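You operate a simulated robot arm through the tools that you are given. There is no shell and no other tool. Be economical: measure what you need, move in short steps, check, and stop when the job is done.

Carry out the task below with a simulated robot arm. There is one attempt and no reset: what you move stays moved.

Task
Pull the packs drawer open.
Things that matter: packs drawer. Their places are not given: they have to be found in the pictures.

It is judged by the outcome, as a careful person would: the job done as asked, and still so three seconds after it is handed in. It fails if anything else is knocked over, pushed out of place, dropped, spilled or broken.

Robot
A 7-joint arm with a two-finger parallel gripper, fixed in place. Base frame: the origin is at the foot of the arm, x ahead of it, y to its left, z up. Lengths are in m, angles in rad, forces in N, time in s.
With the tool pointing down near the work surface it reaches from about 0.14 to 0.66 m from the base axis. Its first joint turns from -1.152 to 1.152 rad. Payload 2.4 kg.
Tool frame: the origin (TCP) lies between the finger pads and is the grasp point; the fingertips stand 0.03 m ahead of it; z points along the fingers, y is the line along which they close. The gripper opens to 0.094 m. The fingers are 0.028 m wide and 0.01 m thick; the gripper's body (0.05 by 0.096 m) begins 0.055 m behind the TCP.
Orientation is told as [roll, pitch, yaw] about the base's x, y, z axes, in that order, counted from this pose: with the fingers straight down and closing along the base's y, the tool's x points along the base's -x, its y along +y and its z along -z.

Tools
- The arm moves only by the tool servo_tool. Its argument "steps" is a list of rows, each a list of 3 entries, a list of its own where there are three numbers: the shift along the tool's x, y, z in mm, then the turn, a rotation vector about the tool's x, y, z in rad, then the gripper command, from -1 (fully open) to 1 (shut), values between in proportion. In form: [[[tx, ty, tz], [rx, ry, rz], gripper], ...]. A call has 1 to 20 rows; each row shifts and turns the commanded pose from where the row before left it, along the tool's axes as they then stand. Rows are played at 5 a second. More than 0.05 m and 0.15 rad between two rows, or a gripper value outside its range, and nothing of the call is played. A pose out of reach is approached as far as the arm can. The call stops where the force on the tool passes 40 N (or 10 N more than at its start, if that is more) or the arm is blocked; 0.2 s more then pass. Each finger travels about 0.153 m/s and halts on what it meets, pressing with about 32 N; the grip force reading is that of the motor and also rises with nothing between the fingers. The clock runs only during rows and for 0.2 s after the last one: add rows that do not move to give the fingers time. The reply holds the time, the measured pose of the TCP, the force on the tool along the base axes, the opening and the grip force, in the units named above and with some noise.
- Cameras (640 x 400 px; columns grow to the right, rows downward): "scene" is fixed at [0.0425, 0.481, 1.4414]; the picture's right is [-0.67, -0.74, 0.00], its down [-0.49, 0.44, -0.75] and it looks along [0.56, -0.50, -0.66] (base axes); focal length 335 px, centre (320, 200). "wrist" rides on the gripper at [-0.037, 0, -0.058] in the tool frame; the picture's right is [0.00, -1.00, 0.00], its down [0.97, 0.00, -0.24] and it looks along [0.24, 0.00, 0.97] (tool axes); focal length 218 px, centre (320, 200).
- camera(camera): a new picture of that camera. No time passes.
- measure_at(camera, pixels): for up to 12 pixels [column, row] of the newest picture of that camera ("zoom" is the newest enlarged one), the place [x, y, z] in the base frame of the surface seen there, good to about 0.002 m, but the place of the scene camera against the robot may be out by one fixed shift of up to 0.012 m in any direction. No time passes.
- enlarge(camera, box): a new picture of the part [left, top, right, bottom] of that camera's present view, enlarged. No time passes.
- sign_off(): hands the job in; it is judged then, once.

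Keep the steps short. Do not move on a guess: measure, check each grasp and each placing, and mend mistakes. In all there are 60 turns and 26 pictures (those below and enlarged ones count). Leave the gripper open and the arm clear of the work at the hand-in unless told otherwise, and finish with a single line.

The tools are called after "Emit:" as a command line: name --argument value ..., lists and objects as JSON in quotes. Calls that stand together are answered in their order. servo_tool: Moves the arm, as the interface text tells. Its arguments: {"type":"object","properties":{"steps":{"type":"array","items":{"type":"array"}}},"required":["steps"]} The other tools are called the same way: camera (camera) takes a picture; measure_at (camera, pixels) gives the place of the surface under pixels of a picture; enlarge (camera, box) takes an enlarged picture of a part of a camera's view; sign_off () hands the job in.

At the start:

```text
time_s: 0.0
eef_pos: [0.2824, -0.298, 0.9602]
orientation: [0.0, -0.002, 0.0]
ft_force: [0.2, 0.5, -0.4]
grip_width: 0.0939
finger_force: 0.2
```

scene: 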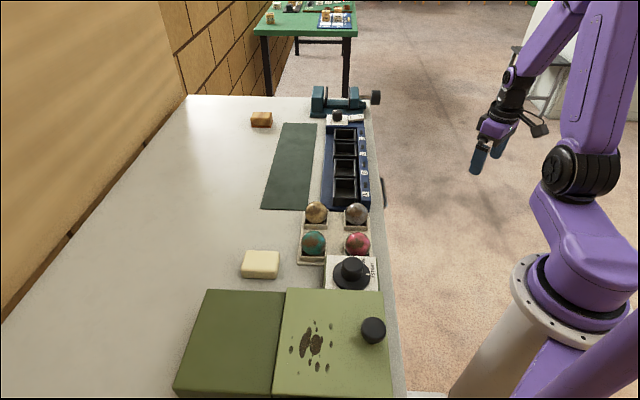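
wrist: 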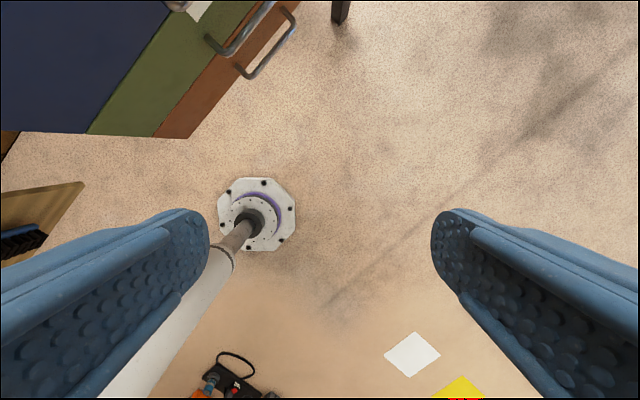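

I see a stacked drawer unit with handles at the top left of the wrist picture (around [230,40]). I'll enlarge it and the bench edge in the scene view to look for labels.

Emit:
enlarge --camera "wrist" --box '[80, 0, 340, 150]'

Emit:
enlarge --camera "scene" --box '[280, 80, 440, 220]'

Emit:
measure_at --camera "wrist" --pixels '[[225, 48], [268, 10], [245, 72], [290, 25], [270, 45], [190, 10], [120, 110], [180, 130], [60, 60], [170, 5], [265, 5], [215, 80]]'

```text
2.46 times, centred on (210, 75) of wrist
```

zoom: 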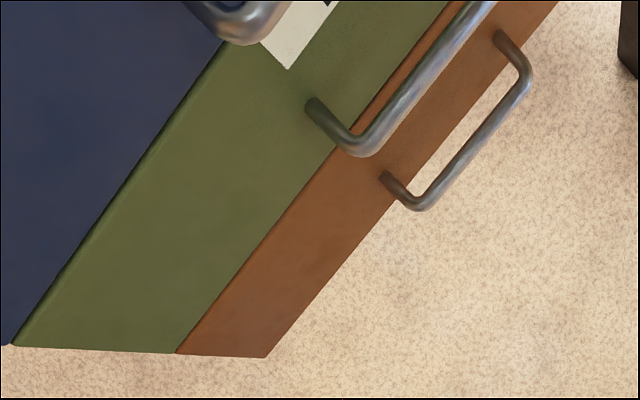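

```text
2.86 times, centred on (360, 150) of scene
```

zoom: 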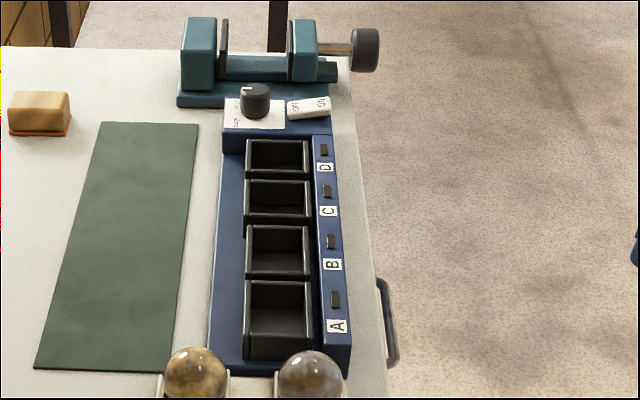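

```text
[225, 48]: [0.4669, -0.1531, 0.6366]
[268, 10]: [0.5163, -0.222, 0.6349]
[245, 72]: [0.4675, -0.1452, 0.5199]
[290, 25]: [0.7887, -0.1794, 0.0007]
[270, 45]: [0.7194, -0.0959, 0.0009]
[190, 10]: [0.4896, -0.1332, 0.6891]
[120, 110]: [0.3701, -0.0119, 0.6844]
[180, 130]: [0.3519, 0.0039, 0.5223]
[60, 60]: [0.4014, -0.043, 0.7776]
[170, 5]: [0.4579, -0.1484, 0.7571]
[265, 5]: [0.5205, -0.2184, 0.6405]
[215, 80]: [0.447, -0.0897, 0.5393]
```

The front slopes diagonally, with about three drawers (blue, green, brown). I can't read the labels yet, so I'll measure the bench edge and handles in the scene picture, then aim the wrist camera at the fronts.

Emit:
measure_at --camera "scene" --pixels '[[375, 150], [385, 230], [386, 192], [383, 180], [384, 205], [370, 115], [230, 230], [376, 97], [395, 330]]'

Emit:
measure_at --camera "wrist" --pixels '[[30, 20], [85, 125], [10, 125], [130, 50], [176, 6], [200, 8], [240, 50], [268, 70], [258, 76], [292, 30]]'

```text
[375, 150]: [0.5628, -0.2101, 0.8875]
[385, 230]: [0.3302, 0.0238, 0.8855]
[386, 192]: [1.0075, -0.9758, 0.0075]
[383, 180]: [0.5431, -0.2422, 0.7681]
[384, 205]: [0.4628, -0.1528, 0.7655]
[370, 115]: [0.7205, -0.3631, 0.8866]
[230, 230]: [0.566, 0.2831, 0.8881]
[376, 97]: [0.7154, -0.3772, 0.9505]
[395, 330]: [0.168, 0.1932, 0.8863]
```

```text
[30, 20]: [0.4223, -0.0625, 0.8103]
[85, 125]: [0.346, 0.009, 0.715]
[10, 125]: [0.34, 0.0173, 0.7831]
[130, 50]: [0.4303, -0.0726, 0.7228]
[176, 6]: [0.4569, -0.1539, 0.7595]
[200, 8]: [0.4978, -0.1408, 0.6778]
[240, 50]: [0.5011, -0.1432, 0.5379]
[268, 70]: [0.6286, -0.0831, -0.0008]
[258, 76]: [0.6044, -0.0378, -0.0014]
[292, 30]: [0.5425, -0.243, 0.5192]
```

Measured: the fronts lie on the plane x+y≈0.355 and face (-0.7,-0.7). The handles are at z≈0.765 (blue), 0.636 (green) and 0.52 (brown). Next I yaw the tool by 45° and tip it toward the fronts, well clear of them, to read the labels.

Emit:
servo_tool --steps '[[[0, 0, 0], [0, 0, -0.131], -1], [[0, 0, 0], [0, 0, -0.131], -1], [[0, 0, 0], [0, 0, -0.131], -1], [[0, 0, 0], [0, 0, -0.131], -1], [[0, 0, 0], [0, 0, -0.131], -1], [[0, 0, 0], [0, 0, -0.13], -1], [[0, -15, 0], [0, -0.14, 0], -1], [[0, -15, 0], [0, -0.14, 0], -1], [[0, -15, 0], [0, -0.14, 0], -1], [[0, -15, 0], [0, -0.14, 0], -1], [[0, 0, 0], [0, -0.14, 0], -1], [[0, 0, 0], [0, -0.14, 0], -1], [[0, 0, 0], [0, -0.14, 0], -1], [[0, 0, 0], [0, 0, 0], -1]]'

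Emit:
camera --camera "wrist"

```text
time_s: 3.0
eef_pos: [0.3259, -0.3411, 0.9603]
orientation: [-0.002, -0.982, 0.786]
ft_force: [-0.1, 0.3, 0.2]
grip_width: 0.094
finger_force: 0.1
```

```text
21 pictures are left
```

wrist: 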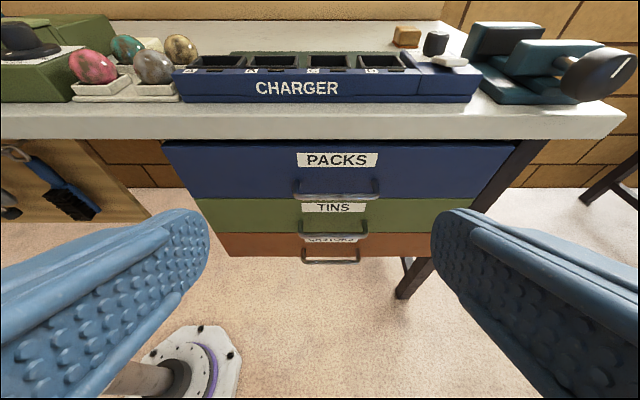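

The top blue drawer is labelled PACKS, with its handle at about [337,190]. I'll enlarge it and measure the handle.

Emit:
enlarge --camera "wrist" --box '[272, 140, 400, 220]'

Emit:
measure_at --camera "wrist" --pixels '[[300, 195], [320, 197], [337, 197], [355, 196], [374, 195], [337, 170], [200, 170], [480, 170], [337, 110], [337, 132], [200, 134], [480, 134]]'

```text
5.00 times, centred on (336, 180) of wrist
```

zoom: 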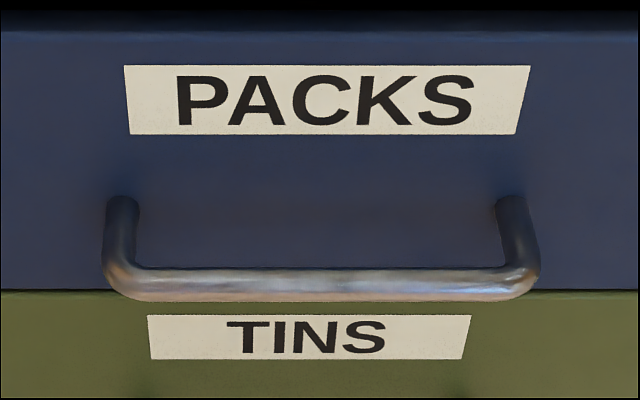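

```text
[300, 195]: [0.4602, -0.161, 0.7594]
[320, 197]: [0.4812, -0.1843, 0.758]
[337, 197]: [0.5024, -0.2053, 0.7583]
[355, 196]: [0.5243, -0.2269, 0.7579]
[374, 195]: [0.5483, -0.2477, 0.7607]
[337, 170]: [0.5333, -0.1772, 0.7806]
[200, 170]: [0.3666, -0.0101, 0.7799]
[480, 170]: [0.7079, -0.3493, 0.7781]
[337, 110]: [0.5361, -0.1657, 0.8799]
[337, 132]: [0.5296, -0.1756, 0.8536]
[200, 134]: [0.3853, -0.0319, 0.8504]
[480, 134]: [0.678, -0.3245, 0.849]
```

The bar is horizontal: centre about (0.505,-0.203,0.756), roughly 0.038 m proud of the front, and about 10 mm thick. A level grasp with the fingers closing vertically suits it. I'll level the tool and roll it 90° where it is, clear of everything.

Emit:
servo_tool --steps '[[[0, 0, 0], [0, -0.147, 0], -1], [[0, 0, 0], [0, -0.147, 0], -1], [[0, 0, 0], [0, -0.147, 0], -1], [[0, 0, 0], [0, -0.147, 0], -1], [[0, 0, 0], [0, 0, 0.143], -1], [[0, 0, 0], [0, 0, 0.143], -1], [[0, 0, 0], [0, 0, 0.143], -1], [[0, 0, 0], [0, 0, 0.143], -1], [[0, 0, 0], [0, 0, 0.143], -1], [[0, 0, 0], [0, 0, 0.143], -1], [[0, 0, 0], [0, 0, 0.143], -1], [[0, 0, 0], [0, 0, 0.143], -1], [[0, 0, 0], [0, 0, 0.143], -1], [[0, 0, 0], [0, 0, 0.143], -1], [[0, 0, 0], [0, 0, 0.141], -1], [[0, 0, 0], [0, 0, 0], -1], [[0, 0, 0], [0, 0, 0], -1]]'

Emit:
camera --camera "wrist"

```text
time_s: 6.6
eef_pos: [0.3268, -0.3416, 0.959]
orientation: [1.567, 0.001, -0.787]
ft_force: [-0.2, 0.3, 0.2]
grip_width: 0.0942
finger_force: 0.1
```

```text
19 pictures are left
```

wrist: 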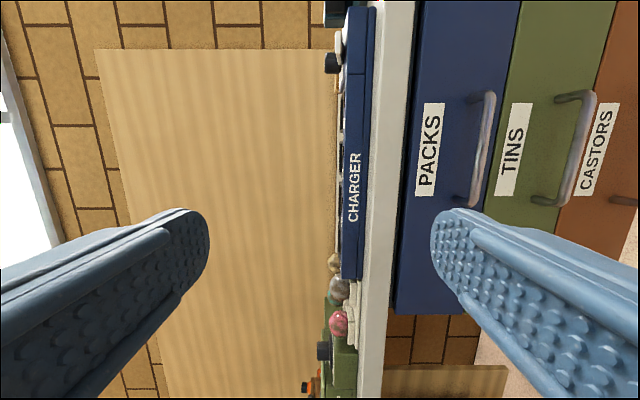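

Level with the fingers closing vertically (tool y up, z into the front). I'll go down and sideways to line up with the bar, about 0.22 m back from it, and look again.

Emit:
servo_tool --steps '[[[-6, -40, 0], [0, 0, 0], -1], [[-6, -40, 0], [0, 0, 0], -1], [[-6, -40, 0], [0, 0, 0], -1], [[-6, -40, 0], [0, 0, 0], -1], [[-4, -42, 0], [0, 0, 0], -1], [[0, 0, 0], [0, 0, 0], -1], [[0, 0, 0], [0, 0, 0], -1]]'

Emit:
camera --camera "wrist"

```text
time_s: 8.2
eef_pos: [0.3453, -0.3638, 0.7597]
orientation: [1.565, -0.001, -0.784]
ft_force: [0.2, -0.6, -0.1]
grip_width: 0.094
finger_force: 0.1
```

```text
18 pictures are left
```

wrist: 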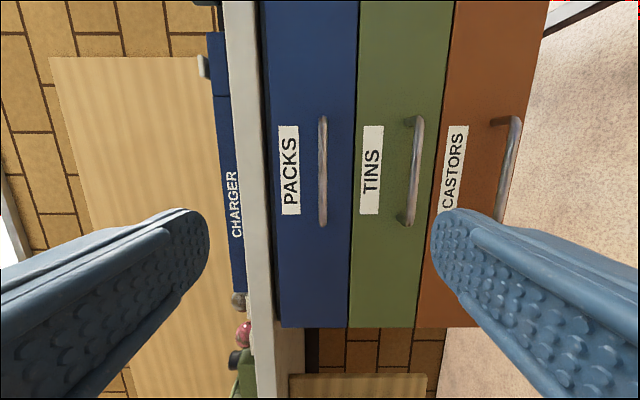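

Now I face the packs handle at [322,170], midway between the fingers. I'll measure the bar from this straight-on view.

Emit:
measure_at --camera "wrist" --pixels '[[322, 130], [322, 150], [322, 170], [322, 190], [322, 210], [319, 170], [326, 170], [300, 240], [340, 240], [300, 80], [262, 170]]'

```text
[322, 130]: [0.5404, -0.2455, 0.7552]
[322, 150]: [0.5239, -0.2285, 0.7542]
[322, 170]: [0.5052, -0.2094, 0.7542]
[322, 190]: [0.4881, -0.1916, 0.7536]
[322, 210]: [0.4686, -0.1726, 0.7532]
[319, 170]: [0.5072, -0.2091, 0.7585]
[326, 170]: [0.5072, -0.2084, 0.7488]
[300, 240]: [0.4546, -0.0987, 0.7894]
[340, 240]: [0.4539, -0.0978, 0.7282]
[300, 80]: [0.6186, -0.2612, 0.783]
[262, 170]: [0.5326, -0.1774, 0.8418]
```

Bar: z≈0.754, outer face at x+y≈0.296, middle in line with the tool. I'll drop 6 mm and advance 160 mm, then check.

Emit:
servo_tool --steps '[[[-3, -6, 0], [0, 0, 0], -1], [[0, 0, 40], [0, 0, 0], -1], [[0, 0, 40], [0, 0, 0], -1], [[0, 0, 40], [0, 0, 0], -1], [[0, 0, 40], [0, 0, 0], -1], [[0, 0, 0], [0, 0, 0], -1], [[0, 0, 0], [0, 0, 0], -1]]'

Emit:
camera --camera "wrist"

```text
time_s: 9.8
eef_pos: [0.4612, -0.2497, 0.7523]
orientation: [1.568, 0.001, -0.785]
ft_force: [-0.5, 0.4, 1.0]
grip_width: 0.0938
finger_force: 0.0
```

```text
17 pictures are left
```

wrist: 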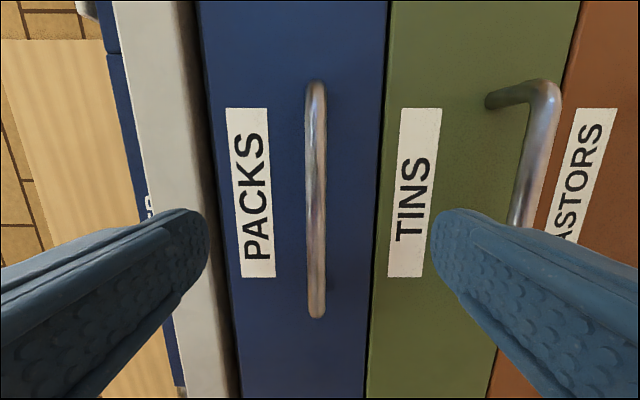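

The bar is still centred between the fingers, and the upper finger (z≈0.81) passes under the bench edge. I'll advance the last 60 mm and then close.

Emit:
servo_tool --steps '[[[0, 0, 20], [0, 0, 0], -1], [[0, 0, 20], [0, 0, 0], -1], [[0, 0, 20], [0, 0, 0], -1], [[0, 0, 0], [0, 0, 0], -1], [[0, 0, 0], [0, 0, 0], 0.3], [[0, 0, 0], [0, 0, 0], 1], [[0, 0, 0], [0, 0, 0], 1], [[0, 0, 0], [0, 0, 0], 1], [[0, 0, 0], [0, 0, 0], 1]]'

Emit:
camera --camera "wrist"

```text
time_s: 11.8
eef_pos: [0.5042, -0.2066, 0.7544]
orientation: [1.581, -0.004, -0.783]
ft_force: [-1.0, 1.3, 37.9]
grip_width: 0.0153
finger_force: 45.0
```

```text
16 pictures are left
```

wrist: 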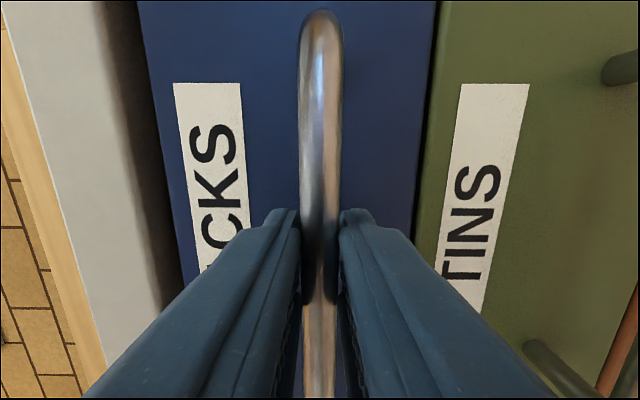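

The bar is gripped (width 15 mm) but there is 38 N upward on the tool, so my commanded height is a bit low. I'll ease up in small steps to relieve it.

Emit:
servo_tool --steps '[[[0, 1.5, 0], [0, 0, 0], 1], [[0, 0, 0], [0, 0, 0], 1], [[0, 0, 0], [0, 0, 0], 1]]'

```text
time_s: 12.6
eef_pos: [0.5038, -0.2081, 0.7538]
orientation: [1.577, -0.002, -0.784]
ft_force: [2.8, -0.6, 31.5]
grip_width: 0.0153
finger_force: 44.9
```

Emit:
servo_tool --steps '[[[0, 3, 0], [0, 0, 0], 1], [[0, 2, 0], [0, 0, 0], 1], [[0, 0, 0], [0, 0, 0], 1], [[0, 0, 0], [0, 0, 0], 1]]'

```text
time_s: 13.6
eef_pos: [0.5014, -0.209, 0.7548]
orientation: [1.562, 0.001, -0.789]
ft_force: [-14.1, -11.6, -22.0]
grip_width: 0.0118
finger_force: 44.6
```

Now slightly too high (-22 N). I'll go back down 2 mm and begin a gentle pull, 5 mm at a time.

Emit:
servo_tool --steps '[[[0, -2, 0], [0, 0, 0], 1], [[0, 0, 0], [0, 0, 0], 1], [[0, 0, -5], [0, 0, 0], 1], [[0, 0, -5], [0, 0, 0], 1], [[0, 0, -5], [0, 0, 0], 1], [[0, 0, 0], [0, 0, 0], 1]]'

```text
time_s: 15.0
eef_pos: [0.4927, -0.2186, 0.7545]
orientation: [1.564, 0.0, -0.785]
ft_force: [4.2, -3.6, -20.3]
grip_width: 0.0118
finger_force: 45.2
```

TCP moved back about 13 mm with the grip unchanged and little pull force. I'll pull further and check with a picture.

Emit:
servo_tool --steps '[[[0, -1.5, -8], [0, 0, 0], 1], [[0, 0, -10], [0, 0, 0], 1], [[0, 0, -10], [0, 0, 0], 1], [[0, 0, -10], [0, 0, 0], 1], [[0, 0, 0], [0, 0, 0], 1]]'

Emit:
camera --camera "wrist"

Emit:
camera --camera "scene"

```text
time_s: 16.2
eef_pos: [0.4657, -0.2444, 0.7541]
orientation: [1.568, 0.0, -0.783]
ft_force: [-3.2, 2.8, 10.2]
grip_width: 0.0119
finger_force: 45.0
```

```text
15 pictures are left
```

wrist: 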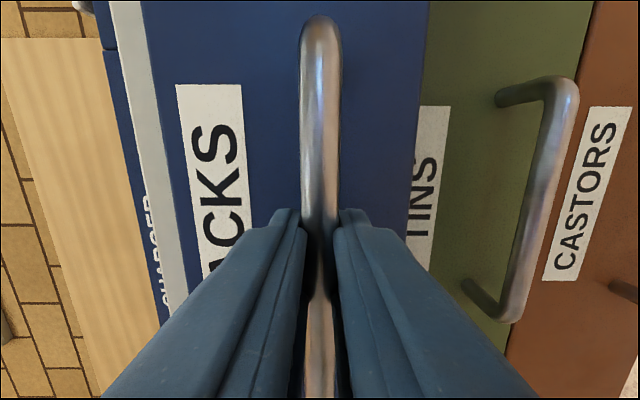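

```text
14 pictures are left
```

scene: 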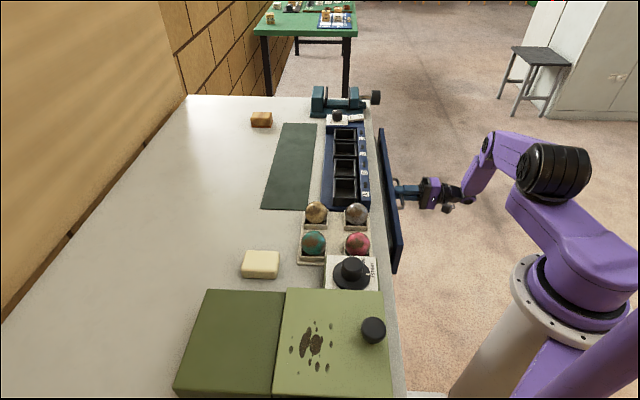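

The drawer is coming out straight (about 5 cm) and nothing else has moved. I'll keep pulling.

Emit:
servo_tool --steps '[[[0, 0, -12], [0, 0, 0], 1], [[0, 0, -12], [0, 0, 0], 1], [[0, 0, -12], [0, 0, 0], 1], [[0, 0, -12], [0, 0, 0], 1], [[0, 0, -12], [0, 0, 0], 1], [[0, 0, -12], [0, 0, 0], 1], [[0, 0, -12], [0, 0, 0], 1], [[0, 0, 0], [0, 0, 0], 1]]'

```text
time_s: 18.0
eef_pos: [0.4045, -0.3054, 0.7536]
orientation: [1.569, -0.001, -0.788]
ft_force: [-4.5, 4.4, 13.8]
grip_width: 0.0117
finger_force: 45.1
```

Out by about 14 cm with low force. I'll pull on in slow steps, watching for the end stop.

Emit:
servo_tool --steps '[[[0, 0, -10], [0, 0, 0], 1], [[0, 0, -10], [0, 0, 0], 1], [[0, 0, -10], [0, 0, 0], 1], [[0, 0, -10], [0, 0, 0], 1], [[0, 0, -10], [0, 0, 0], 1], [[0, 0, -10], [0, 0, 0], 1], [[0, 0, 0], [0, 0, 0], 1]]'

Emit:
camera --camera "scene"

```text
time_s: 19.6
eef_pos: [0.3639, -0.3476, 0.7537]
orientation: [1.567, 0.002, -0.783]
ft_force: [-5.6, 4.5, -0.8]
grip_width: 0.0116
finger_force: 45.3
```

```text
13 pictures are left
```

scene: 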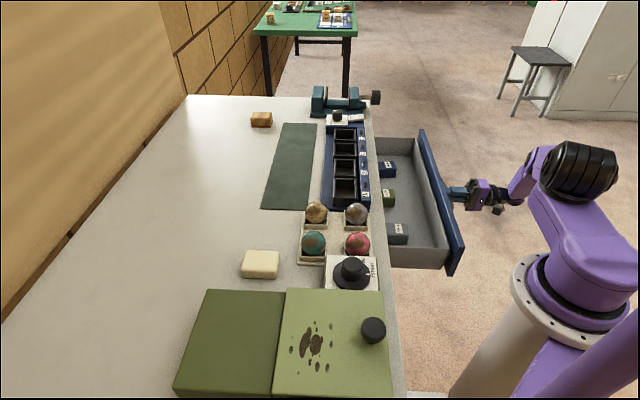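

The drawer is about 20 cm open, with its packs showing upright inside. I'll gently pull a little more to see whether the stop is near.

Emit:
servo_tool --steps '[[[0, 0, -6], [0, 0, 0], 1], [[0, 0, -6], [0, 0, 0], 1], [[0, 0, -6], [0, 0, 0], 1], [[0, 0, -6], [0, 0, 0], 1], [[0, 0, -6], [0, 0, 0], 1], [[0, 0, 0], [0, 0, 0], 1]]'

```text
time_s: 21.0
eef_pos: [0.3413, -0.3688, 0.7547]
orientation: [1.564, 0.0, -0.787]
ft_force: [-0.3, -0.3, -15.7]
grip_width: 0.0119
finger_force: 44.9
```

About 23 cm out, still free-running; that is well open. I'll release with no sideways motion and let the fingers open.

Emit:
servo_tool --steps '[[[0, 0, 0], [0, 0, 0], 0.5], [[0, 0, 0], [0, 0, 0], -0.2], [[0, 0, 0], [0, 0, 0], -1], [[0, 0, 0], [0, 0, 0], -1], [[0, 0, 0], [0, 0, 0], -1]]'

Emit:
camera --camera "wrist"

```text
time_s: 22.2
eef_pos: [0.3415, -0.369, 0.7555]
orientation: [1.569, 0.001, -0.786]
ft_force: [0.5, 0.5, -0.9]
grip_width: 0.0941
finger_force: 0.0
```

```text
12 pictures are left
```

wrist: 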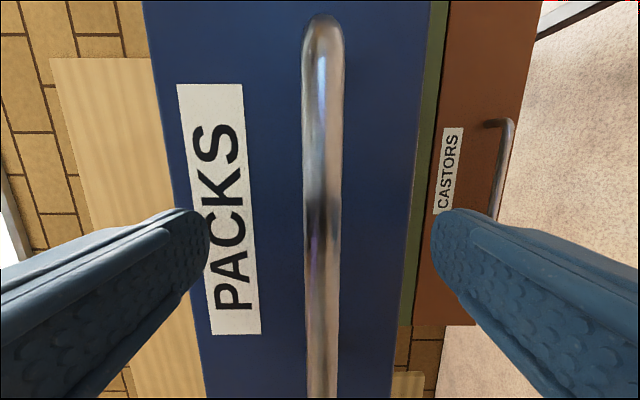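

The fingers are open and clear of the bar. I'll back straight off 100 mm and check the scene.

Emit:
servo_tool --steps '[[[0, 0, -15], [0, 0, 0], -1], [[0, 0, -15], [0, 0, 0], -1], [[0, 0, -20], [0, 0, 0], -1], [[0, 0, -25], [0, 0, 0], -1], [[0, 0, -25], [0, 0, 0], -1], [[0, 0, 0], [0, 0, 0], -1], [[0, 0, 0], [0, 0, 0], -1]]'

Emit:
camera --camera "scene"

Emit:
camera --camera "wrist"

```text
time_s: 23.8
eef_pos: [0.2684, -0.4166, 0.7761]
orientation: [1.567, 0.0, -0.785]
ft_force: [-0.3, -0.3, 0.9]
grip_width: 0.0939
finger_force: 0.0
out of reach, approached as far as the arm can: row 2, 3, 4, 5
```

```text
11 pictures are left
```

scene: 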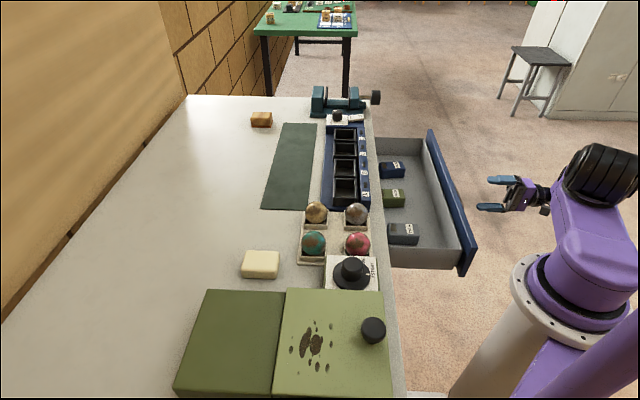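

```text
10 pictures are left
```

wrist: 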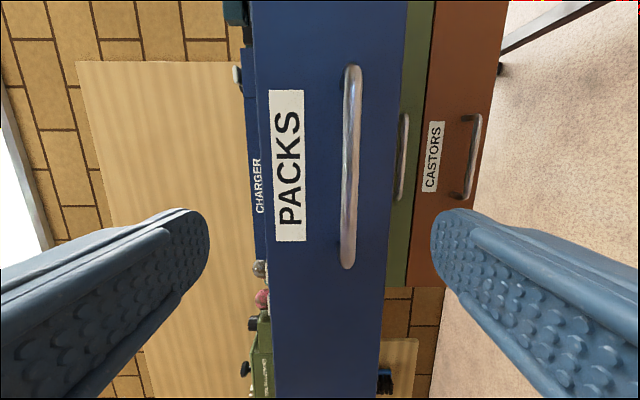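

The arm is at the edge of its reach there, but it is free of the handle by about 8 cm. The drawer stays open, the other drawers are shut, and everything on the bench is in place. I'm handing in.

Emit:
sign_off

```text
The job is handed in.
```

The packs drawer is open by about 23 cm, the gripper is open and clear of the handle, and nothing else was moved.
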